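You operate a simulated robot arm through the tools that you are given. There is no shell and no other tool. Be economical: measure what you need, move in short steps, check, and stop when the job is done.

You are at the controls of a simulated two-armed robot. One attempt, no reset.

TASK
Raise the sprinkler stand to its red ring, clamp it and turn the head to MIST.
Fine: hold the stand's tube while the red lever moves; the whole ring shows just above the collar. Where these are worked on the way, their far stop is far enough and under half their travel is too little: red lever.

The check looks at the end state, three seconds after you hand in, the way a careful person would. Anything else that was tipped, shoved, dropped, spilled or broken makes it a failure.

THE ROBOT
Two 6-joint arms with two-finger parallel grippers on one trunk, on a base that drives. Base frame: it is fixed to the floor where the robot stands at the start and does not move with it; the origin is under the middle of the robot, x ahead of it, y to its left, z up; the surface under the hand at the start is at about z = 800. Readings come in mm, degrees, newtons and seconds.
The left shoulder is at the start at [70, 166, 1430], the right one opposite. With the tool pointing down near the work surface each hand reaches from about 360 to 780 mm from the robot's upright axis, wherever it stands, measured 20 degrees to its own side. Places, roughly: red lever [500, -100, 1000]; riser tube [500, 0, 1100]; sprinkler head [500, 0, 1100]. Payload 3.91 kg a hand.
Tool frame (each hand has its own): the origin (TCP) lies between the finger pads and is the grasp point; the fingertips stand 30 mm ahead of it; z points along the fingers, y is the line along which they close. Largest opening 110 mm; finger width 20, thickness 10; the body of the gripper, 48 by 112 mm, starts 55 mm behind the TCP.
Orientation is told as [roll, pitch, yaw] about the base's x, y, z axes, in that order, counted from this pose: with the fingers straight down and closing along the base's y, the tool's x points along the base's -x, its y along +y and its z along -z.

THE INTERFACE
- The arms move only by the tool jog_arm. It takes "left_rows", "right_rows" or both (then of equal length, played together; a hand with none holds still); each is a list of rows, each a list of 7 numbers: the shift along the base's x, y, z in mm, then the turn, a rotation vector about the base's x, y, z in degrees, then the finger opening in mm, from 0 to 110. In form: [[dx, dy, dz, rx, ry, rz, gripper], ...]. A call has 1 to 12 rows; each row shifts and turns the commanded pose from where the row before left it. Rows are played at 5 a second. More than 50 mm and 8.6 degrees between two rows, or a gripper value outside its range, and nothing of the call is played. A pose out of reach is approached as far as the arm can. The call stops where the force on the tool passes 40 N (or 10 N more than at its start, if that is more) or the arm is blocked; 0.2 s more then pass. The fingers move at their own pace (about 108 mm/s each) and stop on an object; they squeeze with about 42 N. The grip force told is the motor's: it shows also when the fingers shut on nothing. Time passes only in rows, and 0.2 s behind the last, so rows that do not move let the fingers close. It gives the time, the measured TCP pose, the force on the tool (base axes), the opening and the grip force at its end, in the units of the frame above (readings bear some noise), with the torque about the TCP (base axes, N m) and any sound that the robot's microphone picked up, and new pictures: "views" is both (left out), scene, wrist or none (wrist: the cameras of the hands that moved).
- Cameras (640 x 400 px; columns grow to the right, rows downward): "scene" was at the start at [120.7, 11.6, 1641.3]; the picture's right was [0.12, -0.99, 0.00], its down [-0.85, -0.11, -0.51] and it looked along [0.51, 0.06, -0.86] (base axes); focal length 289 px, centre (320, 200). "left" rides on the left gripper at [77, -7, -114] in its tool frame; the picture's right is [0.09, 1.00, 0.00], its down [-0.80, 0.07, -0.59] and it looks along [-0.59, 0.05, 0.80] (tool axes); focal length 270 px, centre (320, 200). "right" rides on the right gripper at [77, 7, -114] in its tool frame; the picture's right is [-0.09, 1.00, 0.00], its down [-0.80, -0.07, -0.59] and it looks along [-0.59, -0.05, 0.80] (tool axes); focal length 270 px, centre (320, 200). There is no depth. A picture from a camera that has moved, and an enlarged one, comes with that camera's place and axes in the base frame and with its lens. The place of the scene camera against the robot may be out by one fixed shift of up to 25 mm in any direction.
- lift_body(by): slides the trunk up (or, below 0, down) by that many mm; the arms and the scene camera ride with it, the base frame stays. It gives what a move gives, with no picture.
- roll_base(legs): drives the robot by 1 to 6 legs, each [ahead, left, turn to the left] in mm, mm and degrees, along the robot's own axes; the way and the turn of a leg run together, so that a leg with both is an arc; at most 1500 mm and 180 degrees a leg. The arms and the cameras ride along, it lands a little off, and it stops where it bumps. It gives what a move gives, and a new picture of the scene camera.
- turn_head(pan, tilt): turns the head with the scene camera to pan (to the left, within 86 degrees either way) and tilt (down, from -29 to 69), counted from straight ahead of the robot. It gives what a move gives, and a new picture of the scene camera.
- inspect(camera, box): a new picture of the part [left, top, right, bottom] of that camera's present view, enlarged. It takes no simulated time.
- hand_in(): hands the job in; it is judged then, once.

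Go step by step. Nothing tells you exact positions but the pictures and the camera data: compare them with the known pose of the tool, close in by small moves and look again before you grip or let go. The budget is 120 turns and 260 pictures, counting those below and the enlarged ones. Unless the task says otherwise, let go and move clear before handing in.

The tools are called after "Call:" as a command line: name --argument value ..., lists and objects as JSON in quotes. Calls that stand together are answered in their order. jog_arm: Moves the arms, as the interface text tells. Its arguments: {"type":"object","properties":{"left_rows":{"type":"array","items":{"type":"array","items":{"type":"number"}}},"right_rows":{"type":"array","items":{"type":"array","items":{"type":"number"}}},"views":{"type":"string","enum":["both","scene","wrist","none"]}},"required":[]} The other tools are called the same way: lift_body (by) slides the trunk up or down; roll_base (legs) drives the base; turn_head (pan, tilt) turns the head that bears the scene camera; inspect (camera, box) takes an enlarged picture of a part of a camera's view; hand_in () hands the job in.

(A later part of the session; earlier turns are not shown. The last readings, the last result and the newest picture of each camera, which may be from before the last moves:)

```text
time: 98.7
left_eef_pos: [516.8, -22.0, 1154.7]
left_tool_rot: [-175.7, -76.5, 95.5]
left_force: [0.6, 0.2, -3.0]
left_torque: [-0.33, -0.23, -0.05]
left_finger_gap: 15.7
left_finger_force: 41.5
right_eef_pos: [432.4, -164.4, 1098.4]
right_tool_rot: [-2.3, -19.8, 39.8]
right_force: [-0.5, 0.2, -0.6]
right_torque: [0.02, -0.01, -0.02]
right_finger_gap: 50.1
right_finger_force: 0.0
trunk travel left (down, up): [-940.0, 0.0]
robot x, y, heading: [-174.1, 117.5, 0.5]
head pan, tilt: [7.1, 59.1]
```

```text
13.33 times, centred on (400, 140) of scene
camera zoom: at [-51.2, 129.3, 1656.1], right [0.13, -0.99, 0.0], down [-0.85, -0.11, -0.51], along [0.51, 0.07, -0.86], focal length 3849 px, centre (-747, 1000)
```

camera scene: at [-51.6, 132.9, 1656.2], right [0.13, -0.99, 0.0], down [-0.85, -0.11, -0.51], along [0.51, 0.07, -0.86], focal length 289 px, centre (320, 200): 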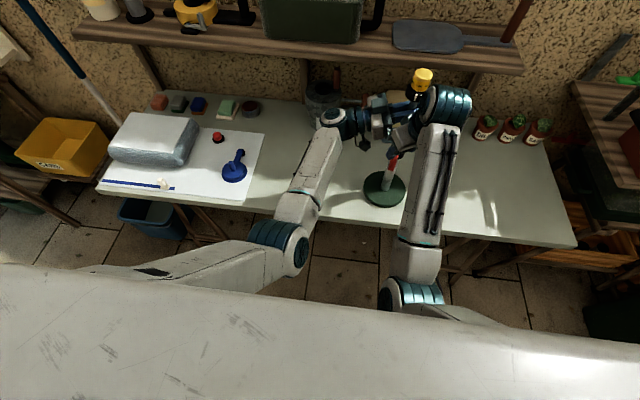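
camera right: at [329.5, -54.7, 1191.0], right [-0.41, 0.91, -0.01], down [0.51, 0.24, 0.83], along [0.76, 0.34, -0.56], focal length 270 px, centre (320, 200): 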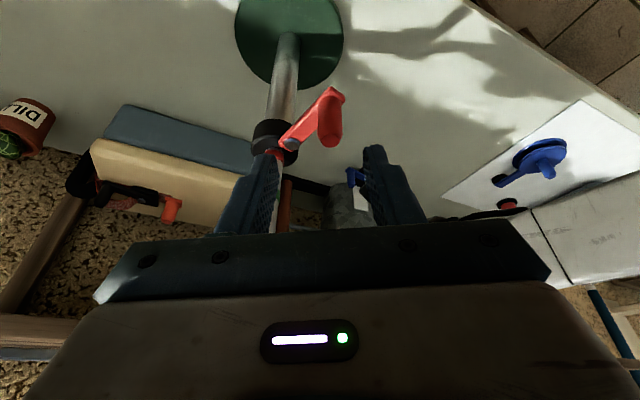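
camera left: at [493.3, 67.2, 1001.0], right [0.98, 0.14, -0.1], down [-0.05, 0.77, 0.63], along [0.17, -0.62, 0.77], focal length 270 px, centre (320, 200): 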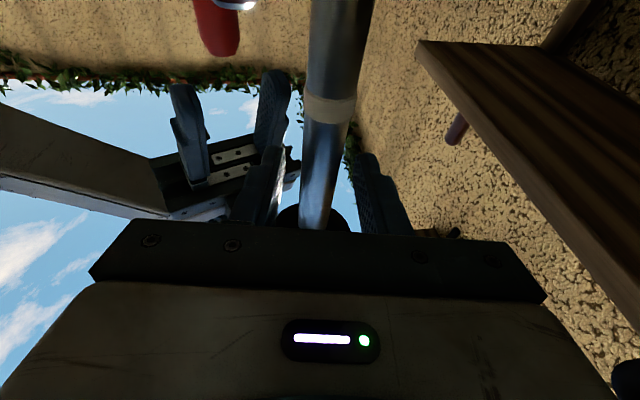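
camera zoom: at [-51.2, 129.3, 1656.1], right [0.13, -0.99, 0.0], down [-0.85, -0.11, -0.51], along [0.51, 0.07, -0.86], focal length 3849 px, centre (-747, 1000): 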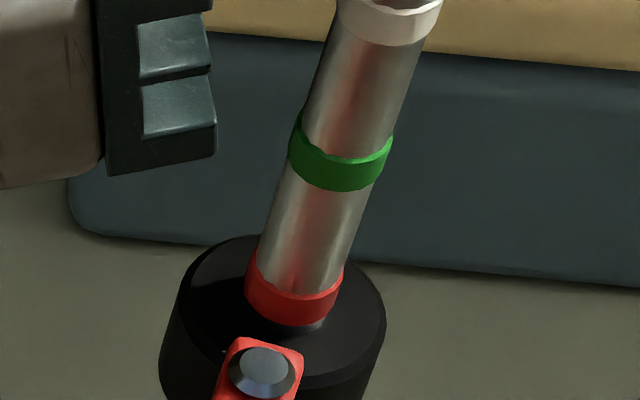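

The ring is fully clear with a thin sliver of steel beneath. For clamping I'll hook the knob with one finger of a wide-open hand at yaw 10, so the hand body stays clear of the left hand.

Call:
jog_arm --right_rows '[[0, 20, 2, 0, 0, -7.5, 80], [0, 25, 3, 0, 0, -7.5, 104], [1, 30, 3, 0, 0, -7.5, 104], [1, 44, 4, 0, 0, -7.5, 104]]'

Call:
inspect --camera "right" --box '[200, 40, 460, 240]'

Call:
inspect --camera "scene" --box '[360, 70, 460, 200]'

```text
time: 99.7
left_eef_pos: [515.6, -18.3, 1154.7]
left_tool_rot: [-175.8, -76.2, 95.6]
left_force: [0.0, -0.3, 0.0]
left_torque: [-0.42, -0.3, -0.1]
left_finger_gap: 16.1
left_finger_force: 42.0
right_eef_pos: [431.9, -40.9, 1112.6]
right_tool_rot: [-2.8, -19.8, 9.7]
right_force: [0.3, -0.1, 0.4]
right_torque: [-0.06, 0.0, -0.01]
right_finger_gap: 104.2
right_finger_force: 0.0
trunk travel left (down, up): [-940.0, 0.0]
robot x, y, heading: [-172.2, 117.1, 0.4]
head pan, tilt: [7.1, 59.1]
camera scene: at [-51.8, 134.9, 1656.2], right [0.13, -0.99, 0.0], down [-0.85, -0.11, -0.51], along [0.51, 0.06, -0.86], focal length 289 px, centre (320, 200)
camera right: at [321.3, -45.6, 1193.2], right [-0.07, 1.0, -0.01], down [0.55, 0.05, 0.83], along [0.83, 0.05, -0.55], focal length 270 px, centre (320, 200)
```

scene: 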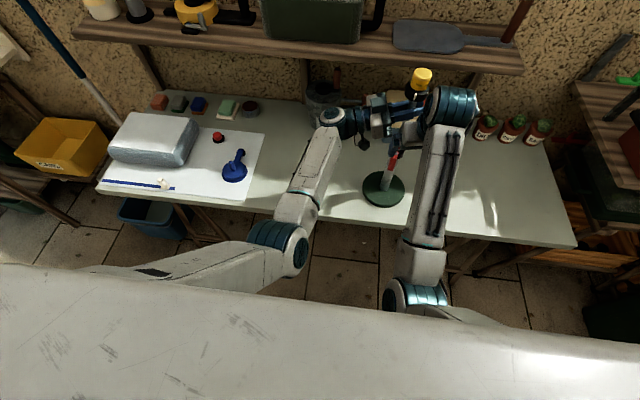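
right: 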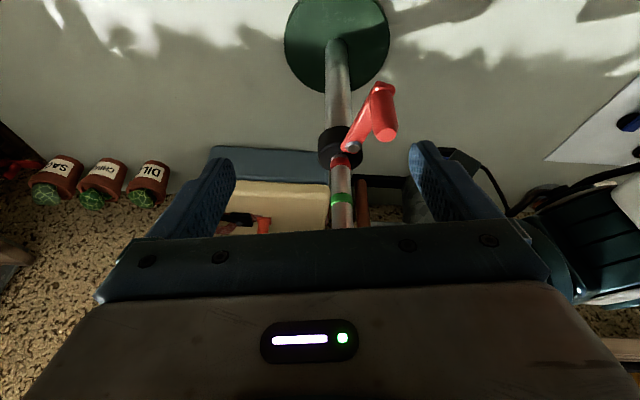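

```text
2.00 times, centred on (330, 140) of right
camera zoom: at [321.3, -45.6, 1193.2], right [-0.07, 1.0, -0.01], down [0.55, 0.05, 0.83], along [0.83, 0.05, -0.55], focal length 541 px, centre (300, 320)
```

zoom: 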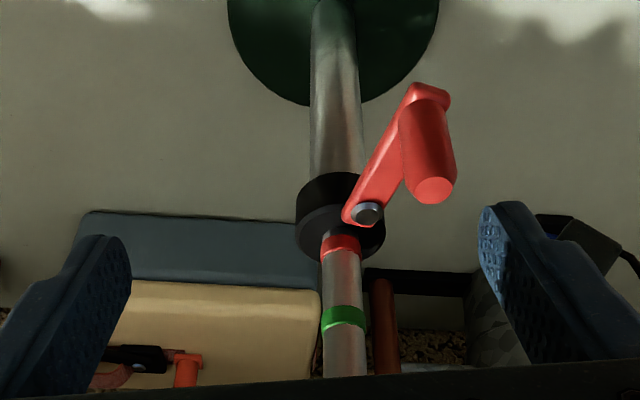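

```text
3.08 times, centred on (410, 135) of scene
camera zoom: at [-51.8, 134.9, 1656.2], right [0.13, -0.99, 0.0], down [-0.85, -0.11, -0.51], along [0.51, 0.06, -0.86], focal length 888 px, centre (43, 400)
```

zoom: 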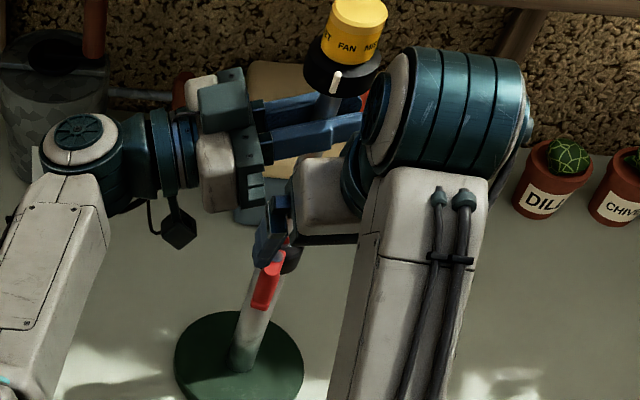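

Knob at (444,6). Open fully to 110 and descend so the +y finger lands just beyond the knob.

Call:
jog_arm --right_rows '[[3, 2, -9, 0, 0, 0, 110], [3, 1, -9, 0, 0, 0, 110], [3, 1, -9, 0, 0, 0, 110], [3, 0, -9, 0, 0, 0, 110], [3, 0, -9, 0, 0, 0, 110], [3, 0, -9, 0, 0, 0, 110]]' --views "none"

Call:
inspect --camera "right" --box '[200, 40, 460, 240]'

```text
time: 101.1
left_eef_pos: [515.9, -20.9, 1153.7]
left_tool_rot: [-175.9, -76.4, 95.6]
left_force: [-0.3, 1.2, 1.3]
left_torque: [-0.1, -0.24, 0.01]
left_finger_gap: 16.0
left_finger_force: 41.4
right_eef_pos: [448.9, -42.4, 1055.8]
right_tool_rot: [-2.5, -19.8, 9.8]
right_force: [-0.6, 0.5, 0.3]
right_torque: [-0.03, -0.01, 0.01]
right_finger_gap: 110.0
right_finger_force: 0.0
trunk travel left (down, up): [-940.0, 0.0]
robot x, y, heading: [-171.1, 118.3, 0.3]
head pan, tilt: [7.1, 59.1]
```

```text
2.00 times, centred on (330, 140) of right
camera zoom: at [339.0, -47.6, 1138.2], right [-0.07, 1.0, -0.01], down [0.55, 0.05, 0.83], along [0.83, 0.06, -0.55], focal length 541 px, centre (300, 320)
```

zoom: 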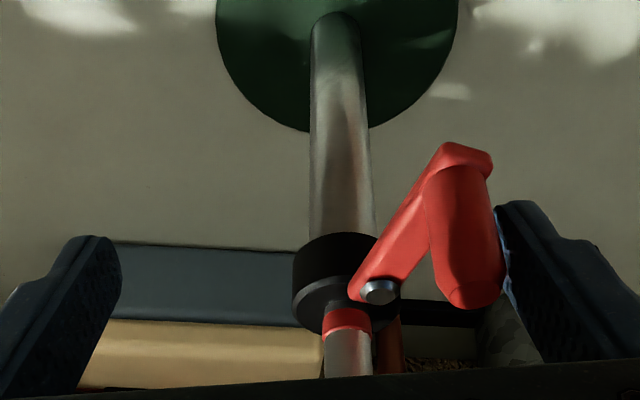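

Clean: no contact, with the knob just inside the +y finger. Pull the lever back along its arc four steps.

Call:
jog_arm --right_rows '[[-1.5, -6.2, 0, 0, 0, 0, 110], [-0.6, -6.4, 0, 0, 0, 0, 110], [0.3, -6.4, 0, 0, 0, 0, 110], [1.2, -6.4, 0, 0, 0, 0, 110], [2, -6.2, 0, 0, 0, 0, 110]]' --views "none"

Call:
inspect --camera "right" --box '[200, 40, 460, 240]'

```text
time: 102.3
left_eef_pos: [515.6, -20.7, 1154.5]
left_tool_rot: [-176.0, -76.3, 95.6]
left_force: [0.3, -1.0, -0.7]
left_torque: [-0.41, -0.33, 0.0]
left_finger_gap: 15.8
left_finger_force: 41.9
right_eef_pos: [449.7, -73.5, 1058.4]
right_tool_rot: [-2.6, -19.7, 9.9]
right_force: [0.0, 0.8, 0.9]
right_torque: [0.1, 0.06, 0.03]
right_finger_gap: 110.0
right_finger_force: 0.1
trunk travel left (down, up): [-940.0, 0.0]
robot x, y, heading: [-174.5, 117.2, 0.3]
head pan, tilt: [7.1, 59.1]
```

```text
2.00 times, centred on (330, 140) of right
camera zoom: at [339.9, -80.7, 1139.2], right [-0.07, 1.0, -0.01], down [0.55, 0.05, 0.83], along [0.83, 0.06, -0.55], focal length 541 px, centre (300, 320)
```

zoom: 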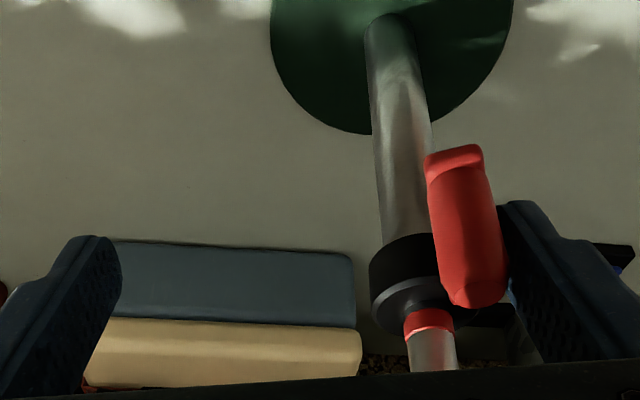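

Now narrow to a fork around the knob, keeping the +y finger in place.

Call:
jog_arm --right_rows '[[-1.7, 9.5, 0, 0, 0, 0, 90], [-1.7, 10, 0, 0, 0, 0, 70], [-1.7, 10, 0, 0, 0, 0, 50], [-1.7, 10, 0, 0, 0, 0, 30], [0, 0, 0, 0, 0, 0, 26], [0, 0, 0, 0, 0, 0, 24]]' --views "none"

Call:
inspect --camera "right" --box '[200, 40, 460, 240]'

```text
time: 103.7
left_eef_pos: [515.5, -20.8, 1154.1]
left_tool_rot: [-175.9, -76.4, 95.6]
left_force: [-0.2, 1.2, 1.1]
left_torque: [0.02, -0.19, -0.02]
left_finger_gap: 15.7
left_finger_force: 41.7
right_eef_pos: [443.7, -33.4, 1058.7]
right_tool_rot: [-2.5, -19.8, 9.8]
right_force: [0.5, -1.2, 0.0]
right_torque: [0.0, -0.01, -0.02]
right_finger_gap: 24.5
right_finger_force: 1.0
trunk travel left (down, up): [-940.0, 0.0]
robot x, y, heading: [-170.3, 115.2, 0.3]
head pan, tilt: [7.1, 59.1]
```

```text
2.00 times, centred on (330, 140) of right
camera zoom: at [334.3, -38.8, 1140.3], right [-0.07, 1.0, -0.01], down [0.55, 0.05, 0.83], along [0.83, 0.06, -0.55], focal length 541 px, centre (300, 320)
```

zoom: 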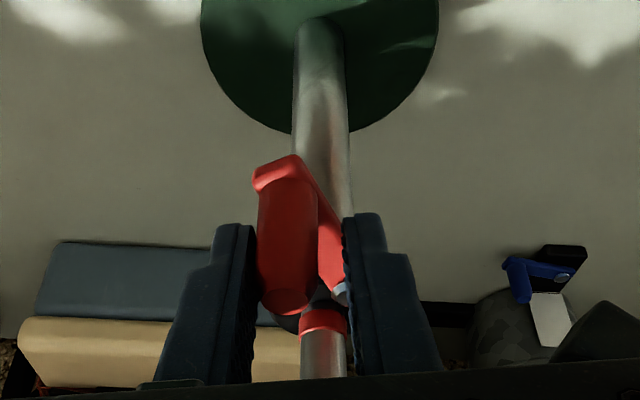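

Fork is around the knob and the ring is still fully visible. Swing toward clamp, six steps.

Call:
jog_arm --right_rows '[[3.7, -6.1, 0, 0, 0, 8, 24], [4.6, -5.4, 0, 0, 0, 8, 24], [5.3, -4.7, 0, 0, 0, 8, 24], [5.9, -4, 0, 0, 0, 8, 24], [6.4, -3.1, 0, 0, 0, 8, 24], [6.8, -2.2, 0, 0, 0, 8, 24]]'

Call:
inspect --camera "right" --box '[200, 40, 460, 240]'

Call:
inspect --camera "scene" --box '[370, 100, 440, 170]'

```text
time: 105.1
left_eef_pos: [517.3, -21.3, 1154.1]
left_tool_rot: [-176.2, -76.5, 95.8]
left_force: [10.9, -2.4, -1.5]
left_torque: [-0.19, -0.86, 0.47]
left_finger_gap: 16.2
left_finger_force: 41.8
right_eef_pos: [477.6, -59.7, 1056.1]
right_tool_rot: [-2.4, -19.7, 57.9]
right_force: [-11.6, 3.0, -0.9]
right_torque: [0.02, 0.17, 0.0]
right_finger_gap: 29.4
right_finger_force: 5.6
trunk travel left (down, up): [-940.0, 0.0]
robot x, y, heading: [-169.6, 118.7, 0.5]
head pan, tilt: [7.1, 59.1]
camera scene: at [-51.1, 129.9, 1656.2], right [0.13, -0.99, 0.0], down [-0.85, -0.11, -0.51], along [0.51, 0.07, -0.86], focal length 289 px, centre (320, 200)
camera right: at [410.0, -145.6, 1138.1], right [-0.79, 0.61, -0.01], down [0.33, 0.44, 0.83], along [0.51, 0.66, -0.56], focal length 270 px, centre (320, 200)
```

scene: 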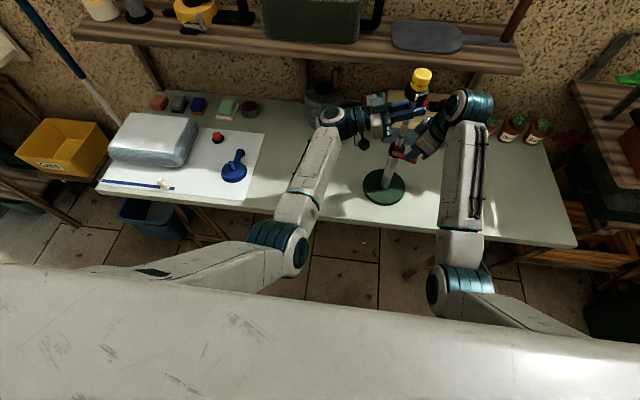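
right: 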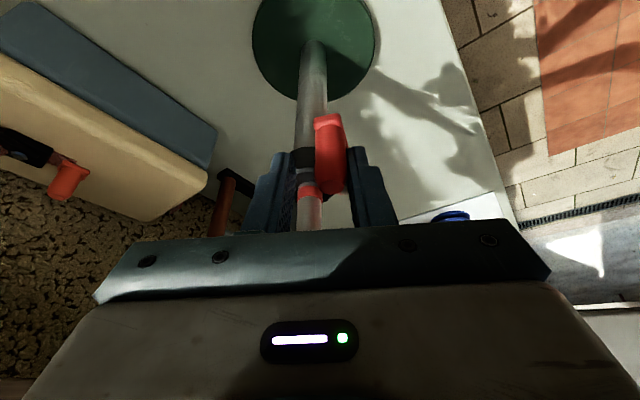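

```text
2.00 times, centred on (330, 140) of right
camera zoom: at [410.0, -145.6, 1138.1], right [-0.79, 0.61, -0.01], down [0.33, 0.44, 0.83], along [0.51, 0.66, -0.56], focal length 541 px, centre (300, 320)
```

zoom: 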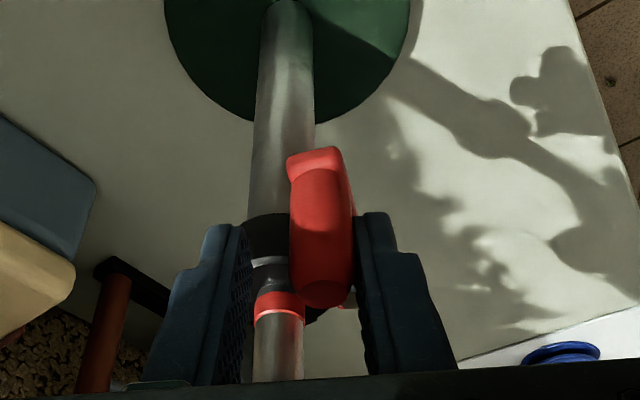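

```text
5.71 times, centred on (405, 135) of scene
camera zoom: at [-51.1, 129.9, 1656.2], right [0.13, -0.99, 0.0], down [-0.85, -0.11, -0.51], along [0.51, 0.07, -0.86], focal length 1650 px, centre (-166, 571)
```

zoom: 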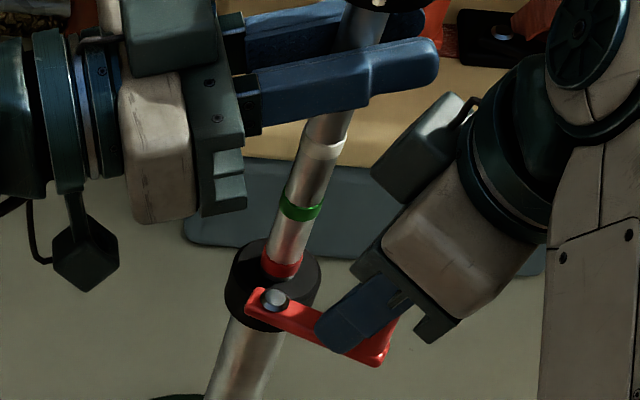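

Resistance is about 11 N, but the lever isn't quite at its original angle. Push one or two more steps.

Call:
jog_arm --right_rows '[[5, -1.2, 0, 0, 0, 5, 22], [4, -0.4, 0, 0, 0, 3, 22]]' --views "none"

Call:
inspect --camera "scene" --box '[370, 100, 440, 170]'

```text
time: 105.7
left_eef_pos: [516.0, -20.7, 1155.1]
left_tool_rot: [-176.0, -76.4, 95.8]
left_force: [12.0, 0.4, -1.2]
left_torque: [-0.11, -0.85, 0.45]
left_finger_gap: 16.7
left_finger_force: 41.8
right_eef_pos: [486.2, -59.8, 1057.1]
right_tool_rot: [-2.5, -19.8, 65.8]
right_force: [-12.3, 0.3, -1.4]
right_torque: [0.05, -0.33, -0.03]
right_finger_gap: 26.2
right_finger_force: 4.2
trunk travel left (down, up): [-940.0, 0.0]
robot x, y, heading: [-173.9, 118.0, 0.2]
head pan, tilt: [7.1, 59.1]
```

```text
5.71 times, centred on (405, 135) of scene
camera zoom: at [-51.7, 130.5, 1656.3], right [0.13, -0.99, 0.0], down [-0.85, -0.11, -0.51], along [0.51, 0.07, -0.86], focal length 1650 px, centre (-166, 571)
```

zoom: 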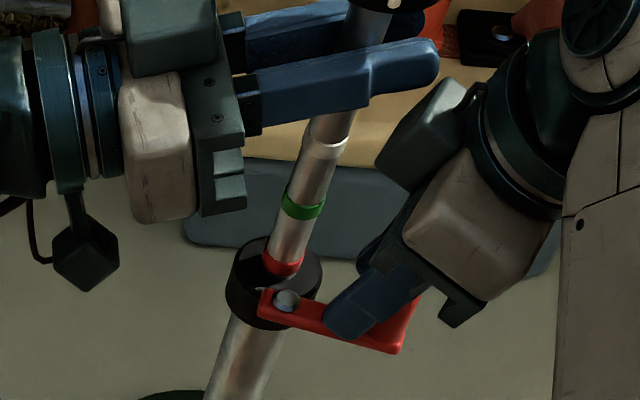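

Force stays ~12 N and the stand itself begins to turn, so the lever is at its clamped stop. Open the fork, lift the right hand away and check the ring and head.

Call:
jog_arm --right_rows '[[-3, 0, 0, 0, 0, 0, 40], [0, 0, 0, 0, 0, 0, 40], [-3, -6, 18, 0, 0, 0, 40], [-3, -6, 18, 0, 0, 0, 40], [-3, -15, 18, 0, 0, 0, 40], [0, -40, 10, 0, 0, 0, 60], [0, -40, 10, 0, 0, 0, 80]]'

Call:
inspect --camera "scene" --box '[385, 60, 445, 160]'

Call:
inspect --camera "scene" --box '[385, 125, 415, 155]'

```text
time: 107.3
left_eef_pos: [515.7, -20.8, 1153.8]
left_tool_rot: [-175.9, -76.5, 95.6]
left_force: [1.2, 0.2, 1.1]
left_torque: [-0.04, -0.68, 0.09]
left_finger_gap: 16.7
left_finger_force: 42.0
right_eef_pos: [477.7, -165.9, 1130.6]
right_tool_rot: [-2.5, -19.8, 66.0]
right_force: [0.4, -0.1, 0.1]
right_torque: [0.03, -0.01, 0.0]
right_finger_gap: 79.9
right_finger_force: 0.2
trunk travel left (down, up): [-940.0, 0.0]
robot x, y, heading: [-172.7, 114.5, 0.2]
head pan, tilt: [7.1, 59.1]
camera scene: at [-52.4, 127.8, 1656.3], right [0.13, -0.99, 0.0], down [-0.85, -0.11, -0.51], along [0.51, 0.07, -0.86], focal length 289 px, centre (320, 200)
camera right: at [421.8, -261.1, 1211.8], right [-0.87, 0.5, -0.01], down [0.27, 0.48, 0.83], along [0.42, 0.72, -0.55], focal length 270 px, centre (320, 200)
```

scene: 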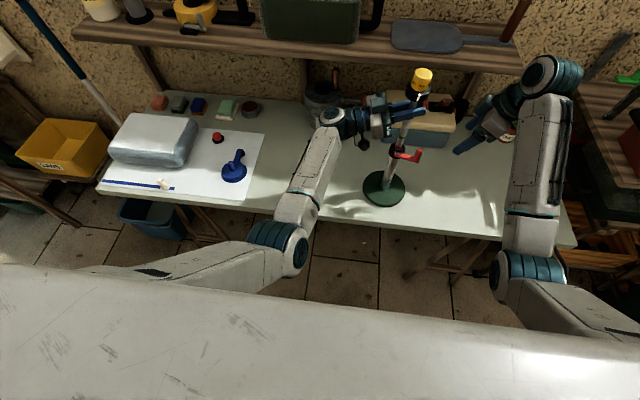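
right: 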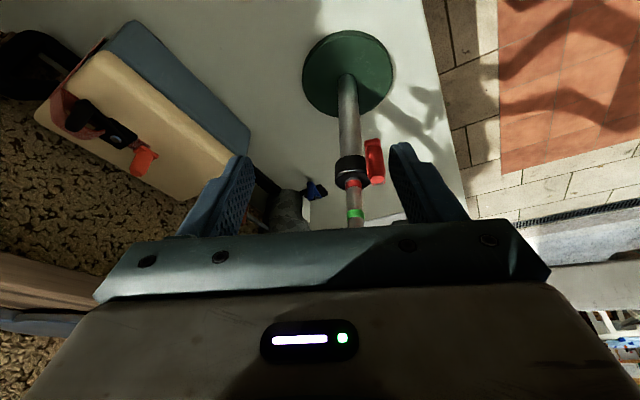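

```text
4.00 times, centred on (415, 110) of scene
camera zoom: at [-52.4, 127.8, 1656.3], right [0.13, -0.99, 0.0], down [-0.85, -0.11, -0.51], along [0.51, 0.07, -0.86], focal length 1155 px, centre (-60, 560)
```

zoom: 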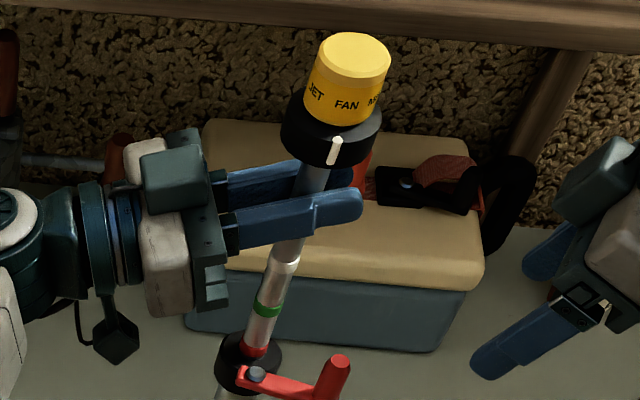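

```text
13.33 times, centred on (400, 140) of scene
camera zoom: at [-52.4, 127.8, 1656.3], right [0.13, -0.99, 0.0], down [-0.85, -0.11, -0.51], along [0.51, 0.07, -0.86], focal length 3849 px, centre (-747, 1000)
```

zoom: 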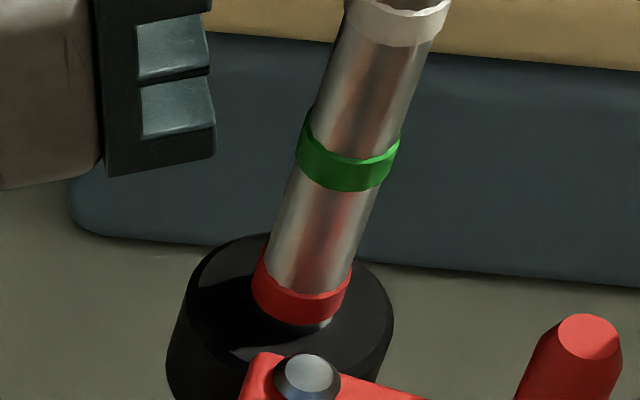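

Ring intact and lever clamped; the left keeps holding the riser. MIST must go about 60° clockwise to the pointer. I'll bring the right hand up beside the cap with fingers nearly horizontal to turn it in strokes.

Call:
jog_arm --right_rows '[[-3, -10, 20, 6.9, -3.1, 0, 80], [-3, -10, 22, 6.9, -3.1, 0, 80], [-3, 0, 22, 6.9, -3.1, 0, 80], [-3, 0, 22, 6.9, -3.1, 0, 80], [0, 5, 22, 6.9, -3.1, 0, 80], [0, 5, 22, 6.9, -3.1, 0, 80]]'

Call:
inspect --camera "scene" --box '[370, 40, 530, 160]'

```text
time: 108.7
left_eef_pos: [515.7, -20.8, 1154.0]
left_tool_rot: [-175.9, -76.4, 95.5]
left_force: [0.5, 1.3, -0.2]
left_torque: [0.15, -0.52, 0.08]
left_finger_gap: 16.8
left_finger_force: 41.2
right_eef_pos: [463.3, -177.0, 1263.8]
right_tool_rot: [-2.4, -65.1, 65.9]
right_force: [0.2, 0.1, -0.2]
right_torque: [0.04, -0.01, 0.0]
right_finger_gap: 79.7
right_finger_force: 0.0
trunk travel left (down, up): [-940.0, 0.0]
robot x, y, heading: [-174.4, 119.9, 0.4]
head pan, tilt: [7.1, 59.1]
camera scene: at [-51.8, 130.0, 1656.2], right [0.13, -0.99, 0.0], down [-0.85, -0.11, -0.51], along [0.51, 0.07, -0.86], focal length 289 px, centre (320, 200)
camera right: at [397.8, -294.8, 1240.1], right [-0.88, 0.48, 0.06], down [-0.04, -0.21, 0.98], along [0.48, 0.85, 0.2], focal length 270 px, centre (320, 200)
```

scene: 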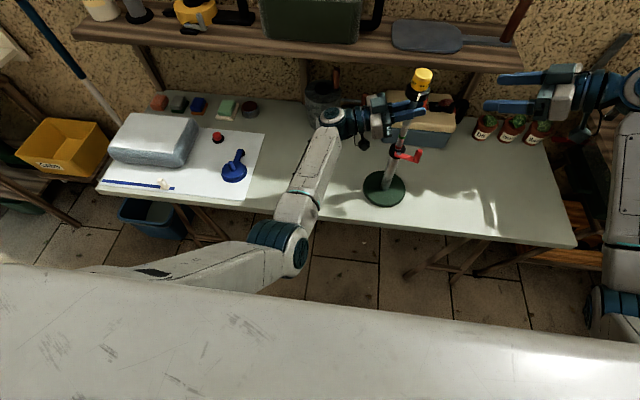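
right: 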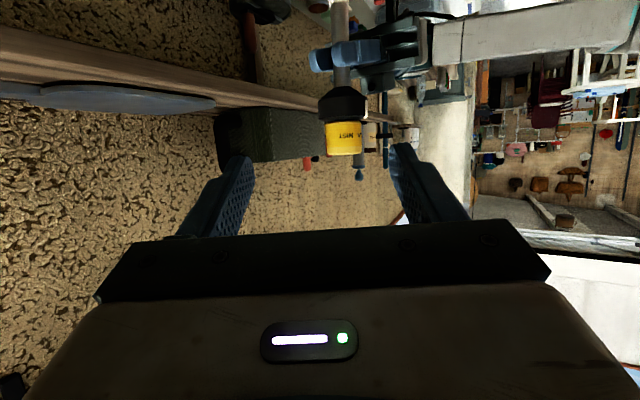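

```text
3.33 times, centred on (450, 100) of scene
camera zoom: at [-51.8, 130.0, 1656.2], right [0.13, -0.99, 0.0], down [-0.85, -0.11, -0.51], along [0.51, 0.07, -0.86], focal length 962 px, centre (-113, 533)
```

zoom: 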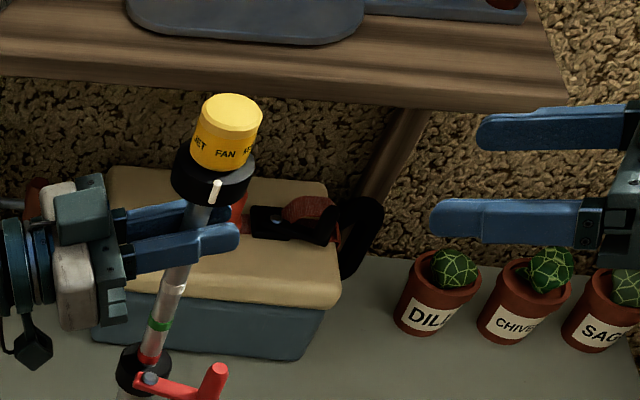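

The right hand reaches well. The cap is at about (518,-21), z 1217–1252. Zoom to check the labels.

Call:
inspect --camera "right" --box '[290, 60, 400, 170]'

Call:
inspect --camera "scene" --box '[400, 60, 445, 105]'

```text
3.64 times, centred on (345, 115) of right
camera zoom: at [397.8, -294.8, 1240.1], right [-0.88, 0.48, 0.06], down [-0.04, -0.21, 0.98], along [0.48, 0.85, 0.2], focal length 983 px, centre (229, 509)
```

zoom: 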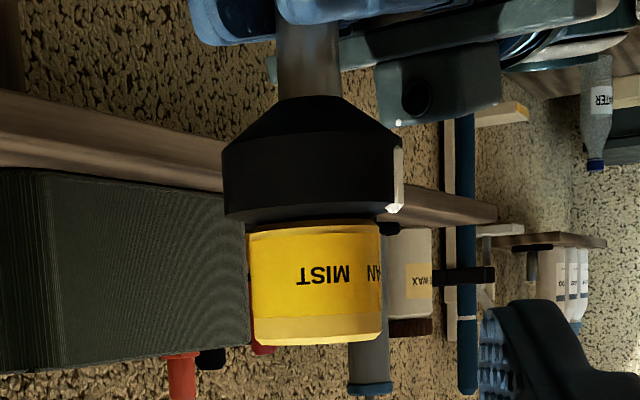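

```text
8.89 times, centred on (422, 82) of scene
camera zoom: at [-51.8, 130.0, 1656.2], right [0.13, -0.99, 0.0], down [-0.85, -0.11, -0.51], along [0.51, 0.07, -0.86], focal length 2566 px, centre (-591, 1244)
```

zoom: 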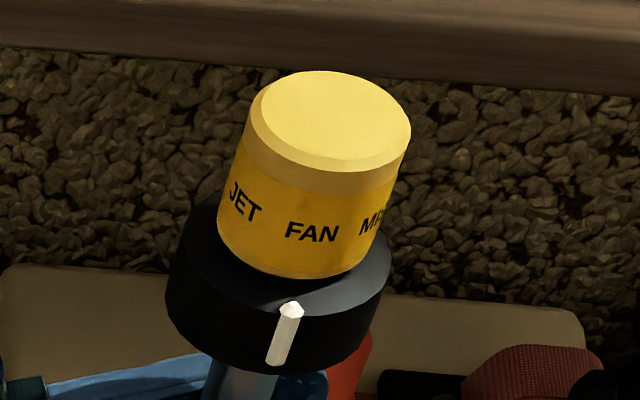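

MIST is 59–60° from the pointer. Level the hand more, set azimuth ~80°, and go to pre-grasp in front of the cap with a 64 mm opening.

Call:
jog_arm --right_rows '[[8, 10, -4, 7, -2.8, 0, 64], [8, 10, -4, 7, -2.8, 0, 64], [9, 20, -4, 0, 0, 6, 64], [9, 20, -5, 0, 0, 6, 64], [8, 22, -5, 0, 0, 0, 64]]'

Call:
inspect --camera "right" --box '[220, 20, 420, 240]'

Call:
inspect --camera "scene" --box '[380, 40, 500, 140]'

```text
time: 109.9
left_eef_pos: [516.6, -20.9, 1153.8]
left_tool_rot: [-175.9, -76.5, 95.5]
left_force: [1.6, 0.1, 0.2]
left_torque: [-0.05, -0.62, 0.06]
left_finger_gap: 16.6
left_finger_force: 42.0
right_eef_pos: [503.4, -94.6, 1239.6]
right_tool_rot: [0.9, -80.1, 74.7]
right_force: [-0.1, 0.2, 0.1]
right_torque: [-0.03, 0.0, 0.0]
right_finger_gap: 64.0
right_finger_force: 0.0
trunk travel left (down, up): [-940.0, 0.0]
robot x, y, heading: [-174.1, 119.9, 0.0]
head pan, tilt: [7.1, 59.1]
camera scene: at [-51.6, 130.8, 1656.2], right [0.13, -0.99, 0.0], down [-0.85, -0.11, -0.51], along [0.51, 0.07, -0.86], focal length 289 px, centre (320, 200)
camera right: at [467.2, -213.8, 1182.7], right [-0.96, 0.26, 0.09], down [-0.04, -0.45, 0.89], along [0.28, 0.85, 0.45], focal length 270 px, centre (320, 200)
```

scene: 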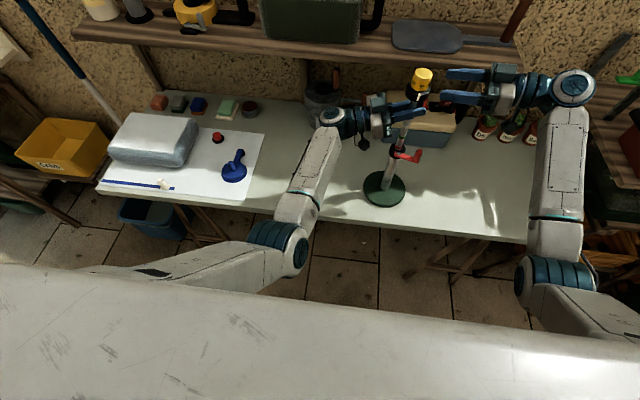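
right: 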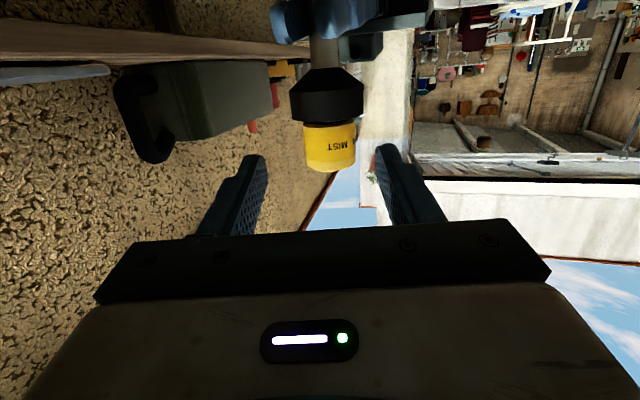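

```text
1.82 times, centred on (320, 130) of right
camera zoom: at [467.2, -213.8, 1182.7], right [-0.96, 0.26, 0.09], down [-0.04, -0.45, 0.89], along [0.28, 0.85, 0.45], focal length 491 px, centre (320, 327)
```

zoom: 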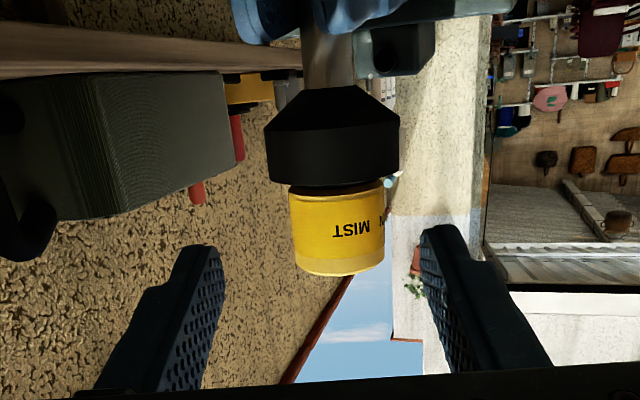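

```text
4.00 times, centred on (440, 90) of scene
camera zoom: at [-51.6, 130.8, 1656.2], right [0.13, -0.99, 0.0], down [-0.85, -0.11, -0.51], along [0.51, 0.07, -0.86], focal length 1155 px, centre (-160, 640)
```

zoom: 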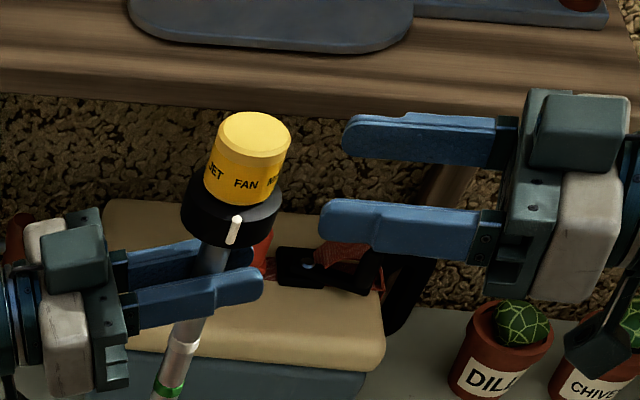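

Cap centre (518.5,-21,1240). Advance to straddle it and close.

Call:
jog_arm --right_rows '[[1, 18, 2, 0, 0, 0, 64], [4, 18, 1, 0, 0, 0, 64], [4, 17, 0.5, 0, 0, 0, 64], [5, 16, 0, 0, 0, 0, 64]]'

Call:
inspect --camera "scene" --box '[380, 40, 500, 140]'

Call:
inspect --camera "right" --box '[220, 40, 420, 240]'

```text
time: 110.9
left_eef_pos: [516.6, -20.9, 1153.5]
left_tool_rot: [-175.8, -76.3, 95.4]
left_force: [-0.2, -1.3, 1.4]
left_torque: [-0.11, -0.57, 0.02]
left_finger_gap: 16.3
left_finger_force: 41.8
right_eef_pos: [518.0, -25.6, 1243.9]
right_tool_rot: [1.1, -80.2, 74.5]
right_force: [0.2, -0.3, 0.0]
right_torque: [0.02, 0.0, 0.02]
right_finger_gap: 63.9
right_finger_force: 0.1
trunk travel left (down, up): [-940.0, 0.0]
robot x, y, heading: [-171.9, 118.8, 0.3]
head pan, tilt: [7.1, 59.1]
camera scene: at [-51.3, 131.3, 1656.2], right [0.13, -0.99, 0.0], down [-0.85, -0.11, -0.51], along [0.51, 0.07, -0.86], focal length 289 px, centre (320, 200)
camera right: at [480.2, -145.7, 1188.3], right [-0.96, 0.26, 0.09], down [-0.04, -0.45, 0.89], along [0.28, 0.85, 0.45], focal length 270 px, centre (320, 200)
```

scene: 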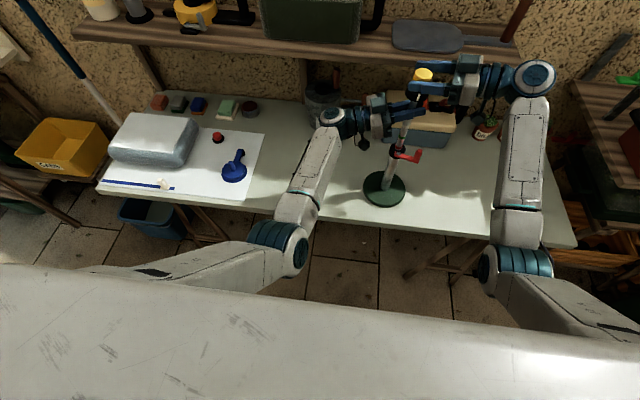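
right: 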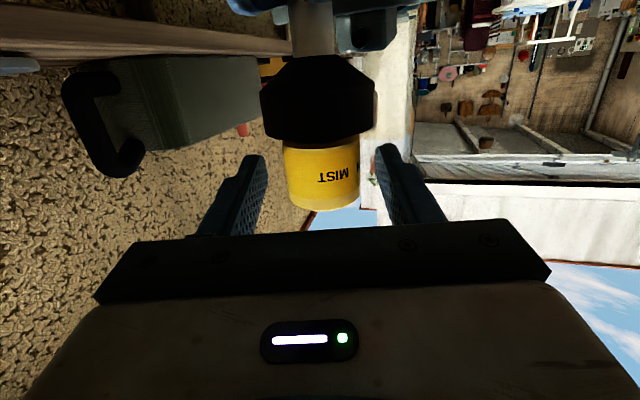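

```text
4.00 times, centred on (440, 90) of scene
camera zoom: at [-51.3, 131.3, 1656.2], right [0.13, -0.99, 0.0], down [-0.85, -0.11, -0.51], along [0.51, 0.07, -0.86], focal length 1155 px, centre (-160, 640)
```

zoom: 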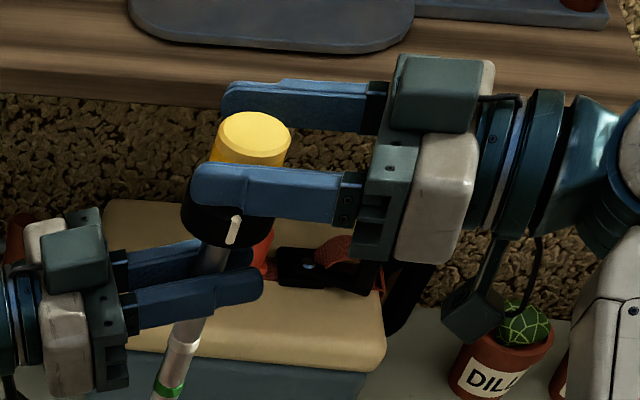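

```text
2.00 times, centred on (320, 140) of right
camera zoom: at [480.2, -145.7, 1188.3], right [-0.96, 0.26, 0.09], down [-0.04, -0.45, 0.89], along [0.28, 0.85, 0.45], focal length 541 px, centre (320, 320)
```

zoom: 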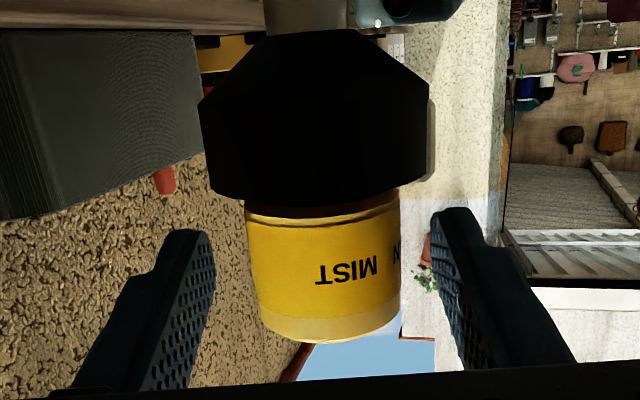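

The cap is centred between the fingers. Close, then rotate the hand clockwise 28° about the cap's axis.

Call:
jog_arm --right_rows '[[0, 0, 0, 0, 0, 0, 48], [0, 0, 0, 0, 0, 0, 32], [0, 0, 0, 0, 0, 0, 32]]' --views "none"

Call:
jog_arm --right_rows '[[-0.5, 0, 0, 0, 0, -7, 32], [-0.5, 0, 0, 0, 0, -7, 32], [-0.5, 0, 0, 0, 0, -7, 32], [-0.5, 0.2, 0, 0, 0, -7, 32], [0, 0, 0, 0, 0, 0, 32]]'

Call:
inspect --camera "scene" --box '[380, 40, 500, 140]'

Call:
inspect --camera "right" --box '[220, 40, 420, 240]'

```text
time: 111.7
left_eef_pos: [516.9, -20.1, 1154.3]
left_tool_rot: [-175.9, -76.4, 95.7]
left_force: [16.4, -3.3, -0.3]
left_torque: [0.28, -0.33, 0.1]
left_finger_gap: 16.5
left_finger_force: 42.5
right_eef_pos: [515.7, -27.3, 1244.7]
right_tool_rot: [0.9, -80.2, 74.5]
right_force: [-15.1, 3.8, 3.7]
right_torque: [0.18, 0.08, 0.1]
right_finger_gap: 39.5
right_finger_force: 7.8
trunk travel left (down, up): [-940.0, 0.0]
robot x, y, heading: [-171.8, 118.7, 0.4]
head pan, tilt: [7.1, 59.1]
no pictures are left
```

```text
time: 112.9
left_eef_pos: [517.3, -20.6, 1154.8]
left_tool_rot: [-176.1, -76.4, 95.5]
left_force: [14.7, -14.1, -4.3]
left_torque: [1.04, -0.26, 0.11]
left_finger_gap: 16.6
left_finger_force: 42.3
right_eef_pos: [514.6, -25.5, 1243.2]
right_tool_rot: [1.2, -80.2, 46.4]
right_force: [-12.4, 15.7, 9.3]
right_torque: [0.35, 0.12, 0.08]
right_finger_gap: 41.7
right_finger_force: 10.1
trunk travel left (down, up): [-940.0, 0.0]
robot x, y, heading: [-169.3, 119.1, 0.4]
head pan, tilt: [7.1, 59.1]
no pictures are left
```

```text
refused: no pictures are left
```

```text
refused: no pictures are left
```

The picture budget is spent, so I'm finishing on force and pose readings. The grip wasn't right: 7.8–10 N of finger force matches the sideways load from one finger only. The cap axis works out near (514,-17), so I'll open, turn back and re-centre before gripping properly.

Call:
jog_arm --right_rows '[[0, 0, 0, 0, 0, 0, 64], [0, 0, 0, 0, 0, 0, 64], [0, 0, 0, 0, 0, 7, 64], [0, 0, 0, 0, 0, 7, 64], [0, 0, 0, 0, 0, 7, 64], [0, 0, 0, 0, 0, 7, 64], [0, 0, 0, 0, 0, 0, 64]]' --views "none"

```text
time: 114.5
left_eef_pos: [515.1, -21.3, 1155.6]
left_tool_rot: [-176.2, -76.4, 95.9]
left_force: [-1.2, 2.7, 5.6]
left_torque: [0.83, -0.21, 0.16]
left_finger_gap: 15.8
left_finger_force: 41.8
right_eef_pos: [515.9, -25.9, 1242.6]
right_tool_rot: [0.6, -80.1, 75.0]
right_force: [-0.3, -0.6, -0.6]
right_torque: [0.01, 0.01, 0.01]
right_finger_gap: 63.9
right_finger_force: 0.1
trunk travel left (down, up): [-940.0, 0.0]
robot x, y, heading: [-174.2, 116.1, 0.3]
head pan, tilt: [7.1, 59.1]
no pictures are left
```

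Call:
jog_arm --right_rows '[[-3, 3, 0, 0, 0, 0, 56], [0, 0, 0, 0, 0, 0, 46], [0, 0, 0, 0, 0, 0, 42], [0, 0, 0, 0, 0, 0, 39], [0, 0, 0, 0, 0, 0, 39]]' --views "none"

```text
time: 115.7
left_eef_pos: [515.5, -20.4, 1154.2]
left_tool_rot: [-176.1, -76.4, 95.7]
left_force: [-8.4, 3.4, 1.8]
left_torque: [-0.31, -0.59, 0.04]
left_finger_gap: 16.1
left_finger_force: 41.8
right_eef_pos: [512.7, -21.4, 1242.8]
right_tool_rot: [0.9, -80.1, 74.5]
right_force: [6.6, -3.7, -2.4]
right_torque: [0.09, 0.11, -0.04]
right_finger_gap: 42.9
right_finger_force: 4.0
trunk travel left (down, up): [-940.0, 0.0]
robot x, y, heading: [-173.6, 113.4, 0.2]
head pan, tilt: [7.1, 59.1]
no pictures are left
```

Now the other finger touches first: shift +2 mm in x and close fully.

Call:
jog_arm --right_rows '[[2, 0, 0, 0, 0, 0, 41], [0, 0, 0, 0, 0, 0, 36], [0, 0, 0, 0, 0, 0, 28], [0, 0, 0, 0, 0, 0, 15], [0, 0, 0, 0, 0, 0, 5], [0, 0, 0, 0, 0, 0, 5]]' --views "none"

```text
time: 117.1
left_eef_pos: [516.4, -19.7, 1154.4]
left_tool_rot: [-175.8, -76.4, 95.5]
left_force: [-18.7, 7.0, 1.1]
left_torque: [-0.36, -0.76, 0.02]
left_finger_gap: 16.0
left_finger_force: 41.8
right_eef_pos: [514.6, -22.7, 1241.7]
right_tool_rot: [0.9, -80.1, 74.6]
right_force: [18.3, -5.7, 0.5]
right_torque: [-0.09, -0.53, -0.02]
right_finger_gap: 36.5
right_finger_force: 42.6
trunk travel left (down, up): [-940.0, 0.0]
robot x, y, heading: [-172.4, 121.0, 0.6]
head pan, tilt: [7.1, 59.1]
no pictures are left
```

Full grip at 42 N on the cap, 36.5 mm across. Relieve the 18 N side load by shifting the hand slightly.

Call:
jog_arm --right_rows '[[1.5, -0.4, 0, 0, 0, 0, 5], [1, -0.3, 0, 0, 0, 0, 5], [0, 0, 0, 0, 0, 0, 5]]' --views "none"

```text
time: 117.9
left_eef_pos: [517.0, -21.5, 1154.0]
left_tool_rot: [-175.8, -76.3, 95.6]
left_force: [8.5, -6.1, 1.1]
left_torque: [0.58, -0.39, 0.03]
left_finger_gap: 16.1
left_finger_force: 42.0
right_eef_pos: [516.1, -22.7, 1242.8]
right_tool_rot: [1.8, -80.2, 73.9]
right_force: [-8.0, 6.1, 0.6]
right_torque: [-0.09, 0.65, 0.02]
right_finger_gap: 36.4
right_finger_force: 41.9
trunk travel left (down, up): [-940.0, 0.0]
robot x, y, heading: [-170.3, 112.0, 0.5]
head pan, tilt: [7.1, 59.1]
no pictures are left
```

Nearly balanced. Rotate clockwise 7° and read the torque.

Call:
jog_arm --right_rows '[[-0.6, 0.3, 0, 0, 0, 0, 5], [-0.2, 0, 0, 0, 0, -3.5, 5], [-0.2, 0, 0, 0, 0, -3.5, 5]]' --views "none"

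```text
time: 118.7
left_eef_pos: [516.3, -21.8, 1154.2]
left_tool_rot: [-175.9, -76.5, 95.6]
left_force: [17.4, -5.7, -1.7]
left_torque: [0.66, -0.17, 0.06]
left_finger_gap: 16.2
left_finger_force: 42.2
right_eef_pos: [517.4, -23.8, 1242.7]
right_tool_rot: [1.2, -80.1, 67.4]
right_force: [-16.0, 6.0, 2.7]
right_torque: [-0.38, 1.09, 0.04]
right_finger_gap: 36.4
right_finger_force: 42.1
trunk travel left (down, up): [-940.0, 0.0]
robot x, y, heading: [-172.4, 114.9, 0.5]
head pan, tilt: [7.1, 59.1]
no pictures are left
```

Torque about z stays small, so the cap turns easily. The side load says the cap's axis lies further ahead of the TCP. Compensate and turn another 7°.

Call:
jog_arm --right_rows '[[-1.4, 0.5, 0, 0, 0, 0, 5], [-0.5, 0.2, 0, 0, 0, -3.5, 5], [-0.5, 0.25, 0, 0, 0, -3.5, 5]]' --views "none"

```text
time: 119.5
left_eef_pos: [515.8, -21.6, 1154.1]
left_tool_rot: [-175.9, -76.4, 95.5]
left_force: [-6.7, 3.8, -2.0]
left_torque: [-0.08, -0.64, 0.03]
left_finger_gap: 16.2
left_finger_force: 42.4
right_eef_pos: [514.4, -22.5, 1241.6]
right_tool_rot: [0.4, -80.3, 60.9]
right_force: [6.7, -1.0, 4.8]
right_torque: [-0.17, -0.24, 0.0]
right_finger_gap: 36.5
right_finger_force: 42.0
trunk travel left (down, up): [-940.0, 0.0]
robot x, y, heading: [-173.3, 119.7, 0.4]
head pan, tilt: [7.1, 59.1]
no pictures are left
```

Call:
jog_arm --right_rows '[[-0.2, 0.15, 0, 0, 0, -3.5, 5], [-0.2, 0.15, 0, 0, 0, -3.5, 5], [-0.2, 0.2, 0, 0, 0, -3.5, 5], [-0.2, 0.2, 0, 0, 0, -3.5, 5]]' --views "none"

```text
time: 120.5
left_eef_pos: [515.4, -20.4, 1153.2]
left_tool_rot: [-175.7, -76.3, 95.5]
left_force: [-22.5, 4.2, 1.9]
left_torque: [-0.45, -0.87, -0.04]
left_finger_gap: 16.0
left_finger_force: 42.0
right_eef_pos: [513.5, -22.4, 1241.3]
right_tool_rot: [0.7, -80.2, 46.7]
right_force: [20.9, -3.9, 0.4]
right_torque: [-0.11, -0.49, -0.03]
right_finger_gap: 36.4
right_finger_force: 42.1
trunk travel left (down, up): [-940.0, 0.0]
robot x, y, heading: [-172.1, 121.0, 0.1]
head pan, tilt: [7.1, 59.1]
no pictures are left
```

Call:
jog_arm --right_rows '[[1.2, -0.3, 0, 0, 0, 0, 5], [0.8, -0.2, 0, 0, 0, 0, 5], [0, 0, 0, 0, 0, 0, 5]]' --views "none"

```text
time: 121.3
left_eef_pos: [517.4, -21.4, 1154.4]
left_tool_rot: [-175.7, -76.5, 95.5]
left_force: [0.8, -10.0, -1.5]
left_torque: [0.67, -0.41, 0.03]
left_finger_gap: 16.0
left_finger_force: 41.7
right_eef_pos: [515.3, -23.2, 1242.0]
right_tool_rot: [2.0, -80.1, 45.6]
right_force: [-0.2, 9.2, -0.2]
right_torque: [-0.28, 0.41, -0.03]
right_finger_gap: 36.7
right_finger_force: 42.1
trunk travel left (down, up): [-940.0, 0.0]
robot x, y, heading: [-173.9, 118.6, 0.3]
head pan, tilt: [7.1, 59.1]
no pictures are left
```

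The z torque stays within about 0.04 N m, so the cap turns almost freely. That means the first one-finger sweep very likely rolled it too: the tangential force was only about 3 N, well under slip. My estimate is ~35° from that plus 29° gripped, or ~64° of the 60° needed, so I'll ease back about 4° and read the torque.

Call:
jog_arm --right_rows '[[0, 0.4, 0, 0, 0, 2, 5], [0, 0.4, 0, 0, 0, 2, 5], [0, 0, 0, 0, 0, 0, 5]]' --views "scene"

```text
time: 122.1
left_eef_pos: [517.1, -21.4, 1153.6]
left_tool_rot: [-175.7, -76.4, 95.5]
left_force: [4.3, 2.0, -3.5]
left_torque: [0.01, -0.31, 0.0]
left_finger_gap: 16.3
left_finger_force: 42.0
right_eef_pos: [515.2, -22.8, 1242.1]
right_tool_rot: [1.0, -80.1, 50.5]
right_force: [-5.4, -1.9, 0.4]
right_torque: [-0.22, 0.73, 0.01]
right_finger_gap: 36.3
right_finger_force: 41.8
trunk travel left (down, up): [-940.0, 0.0]
robot x, y, heading: [-174.9, 117.0, 0.4]
head pan, tilt: [7.1, 59.1]
no pictures are left
```

Torque is about 0.01 N m. As a check for an end stop, which would confirm MIST as the last setting, turn a further 9° clockwise and read the torque.

Call:
jog_arm --right_rows '[[-0.3, 0, 0, 0, 0, -3, 5], [-0.3, 0, 0, 0, 0, -3, 5], [0, 0, 0, 0, 0, -3, 5], [0, 0, 0, 0, 0, 0, 5]]' --views "none"

```text
time: 123.1
left_eef_pos: [517.1, -20.6, 1153.6]
left_tool_rot: [-175.9, -76.4, 95.6]
left_force: [6.9, 7.6, -2.9]
left_torque: [-0.05, -0.35, 0.08]
left_finger_gap: 16.2
left_finger_force: 41.9
right_eef_pos: [516.4, -22.7, 1243.1]
right_tool_rot: [1.0, -80.1, 41.4]
right_force: [-5.8, -7.6, 0.7]
right_torque: [-0.52, 0.66, -0.01]
right_finger_gap: 36.4
right_finger_force: 42.0
trunk travel left (down, up): [-940.0, 0.0]
robot x, y, heading: [-171.5, 116.0, 0.2]
head pan, tilt: [7.1, 59.1]
no pictures are left
```

Call:
jog_arm --right_rows '[[0, -0.4, 0, 0, 0, -3, 5], [0, -0.4, 0, 0, 0, -3, 5], [0, 0, 0, 0, 0, -3, 5], [0, 0, 0, 0, 0, 0, 5]]' --views "none"

```text
time: 124.1
left_eef_pos: [516.3, -20.4, 1153.5]
left_tool_rot: [-175.8, -76.4, 95.5]
left_force: [16.8, -1.6, -4.1]
left_torque: [0.53, -0.15, 0.0]
left_finger_gap: 15.9
left_finger_force: 41.7
right_eef_pos: [516.0, -21.9, 1242.8]
right_tool_rot: [1.5, -80.2, 31.9]
right_force: [-16.2, 2.5, 2.6]
right_torque: [-0.23, 1.09, 0.12]
right_finger_gap: 36.5
right_finger_force: 41.9
trunk travel left (down, up): [-940.0, 0.0]
robot x, y, heading: [-175.2, 117.6, 0.4]
head pan, tilt: [7.1, 59.1]
no pictures are left
```

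Call:
jog_arm --right_rows '[[-1.5, 0.2, 0, 0, 0, -2.5, 5], [0, 0, 0, 0, 0, -2.5, 5], [0, 0, 0, 0, 0, 0, 5]]' --views "none"

```text
time: 124.9
left_eef_pos: [516.3, -22.0, 1153.8]
left_tool_rot: [-175.9, -76.4, 95.5]
left_force: [-12.1, -5.1, -2.6]
left_torque: [0.13, -0.58, -0.27]
left_finger_gap: 16.3
left_finger_force: 41.8
right_eef_pos: [514.5, -23.0, 1242.6]
right_tool_rot: [1.1, -80.1, 27.2]
right_force: [11.4, 6.2, 0.0]
right_torque: [0.52, -0.6, 0.3]
right_finger_gap: 36.7
right_finger_force: 42.0
trunk travel left (down, up): [-940.0, 0.0]
robot x, y, heading: [-171.6, 120.9, 0.4]
head pan, tilt: [7.1, 59.1]
no pictures are left
```

A clear stop: torque rose to 0.30 N m on the right and −0.27 on the left, starting near hand yaw 34–35. That rules out the cap not having moved in the first sweep, since a stop only ~40° from FAN would come before MIST. The stop then sits about 10–15° past MIST, so I'll back off to yaw ≈46.5.

Call:
jog_arm --right_rows '[[0.6, 0.2, 0, 0, 0, 6.5, 5], [0.2, 0, 0, 0, 0, 6.5, 5], [0.2, 0, 0, 0, 0, 6.3, 5], [0, 0, 0, 0, 0, 0, 5]]' --views "none"

```text
time: 125.9
left_eef_pos: [515.4, -20.5, 1153.7]
left_tool_rot: [-175.7, -76.4, 95.4]
left_force: [-13.7, -0.5, -3.7]
left_torque: [-0.6, -0.67, -0.1]
left_finger_gap: 16.0
left_finger_force: 42.3
right_eef_pos: [515.3, -23.0, 1241.5]
right_tool_rot: [0.9, -80.1, 46.9]
right_force: [12.6, -0.1, 2.1]
right_torque: [0.1, -0.25, 0.0]
right_finger_gap: 36.3
right_finger_force: 42.2
trunk travel left (down, up): [-940.0, 0.0]
robot x, y, heading: [-171.8, 115.9, 0.4]
head pan, tilt: [7.1, 59.1]
no pictures are left
```

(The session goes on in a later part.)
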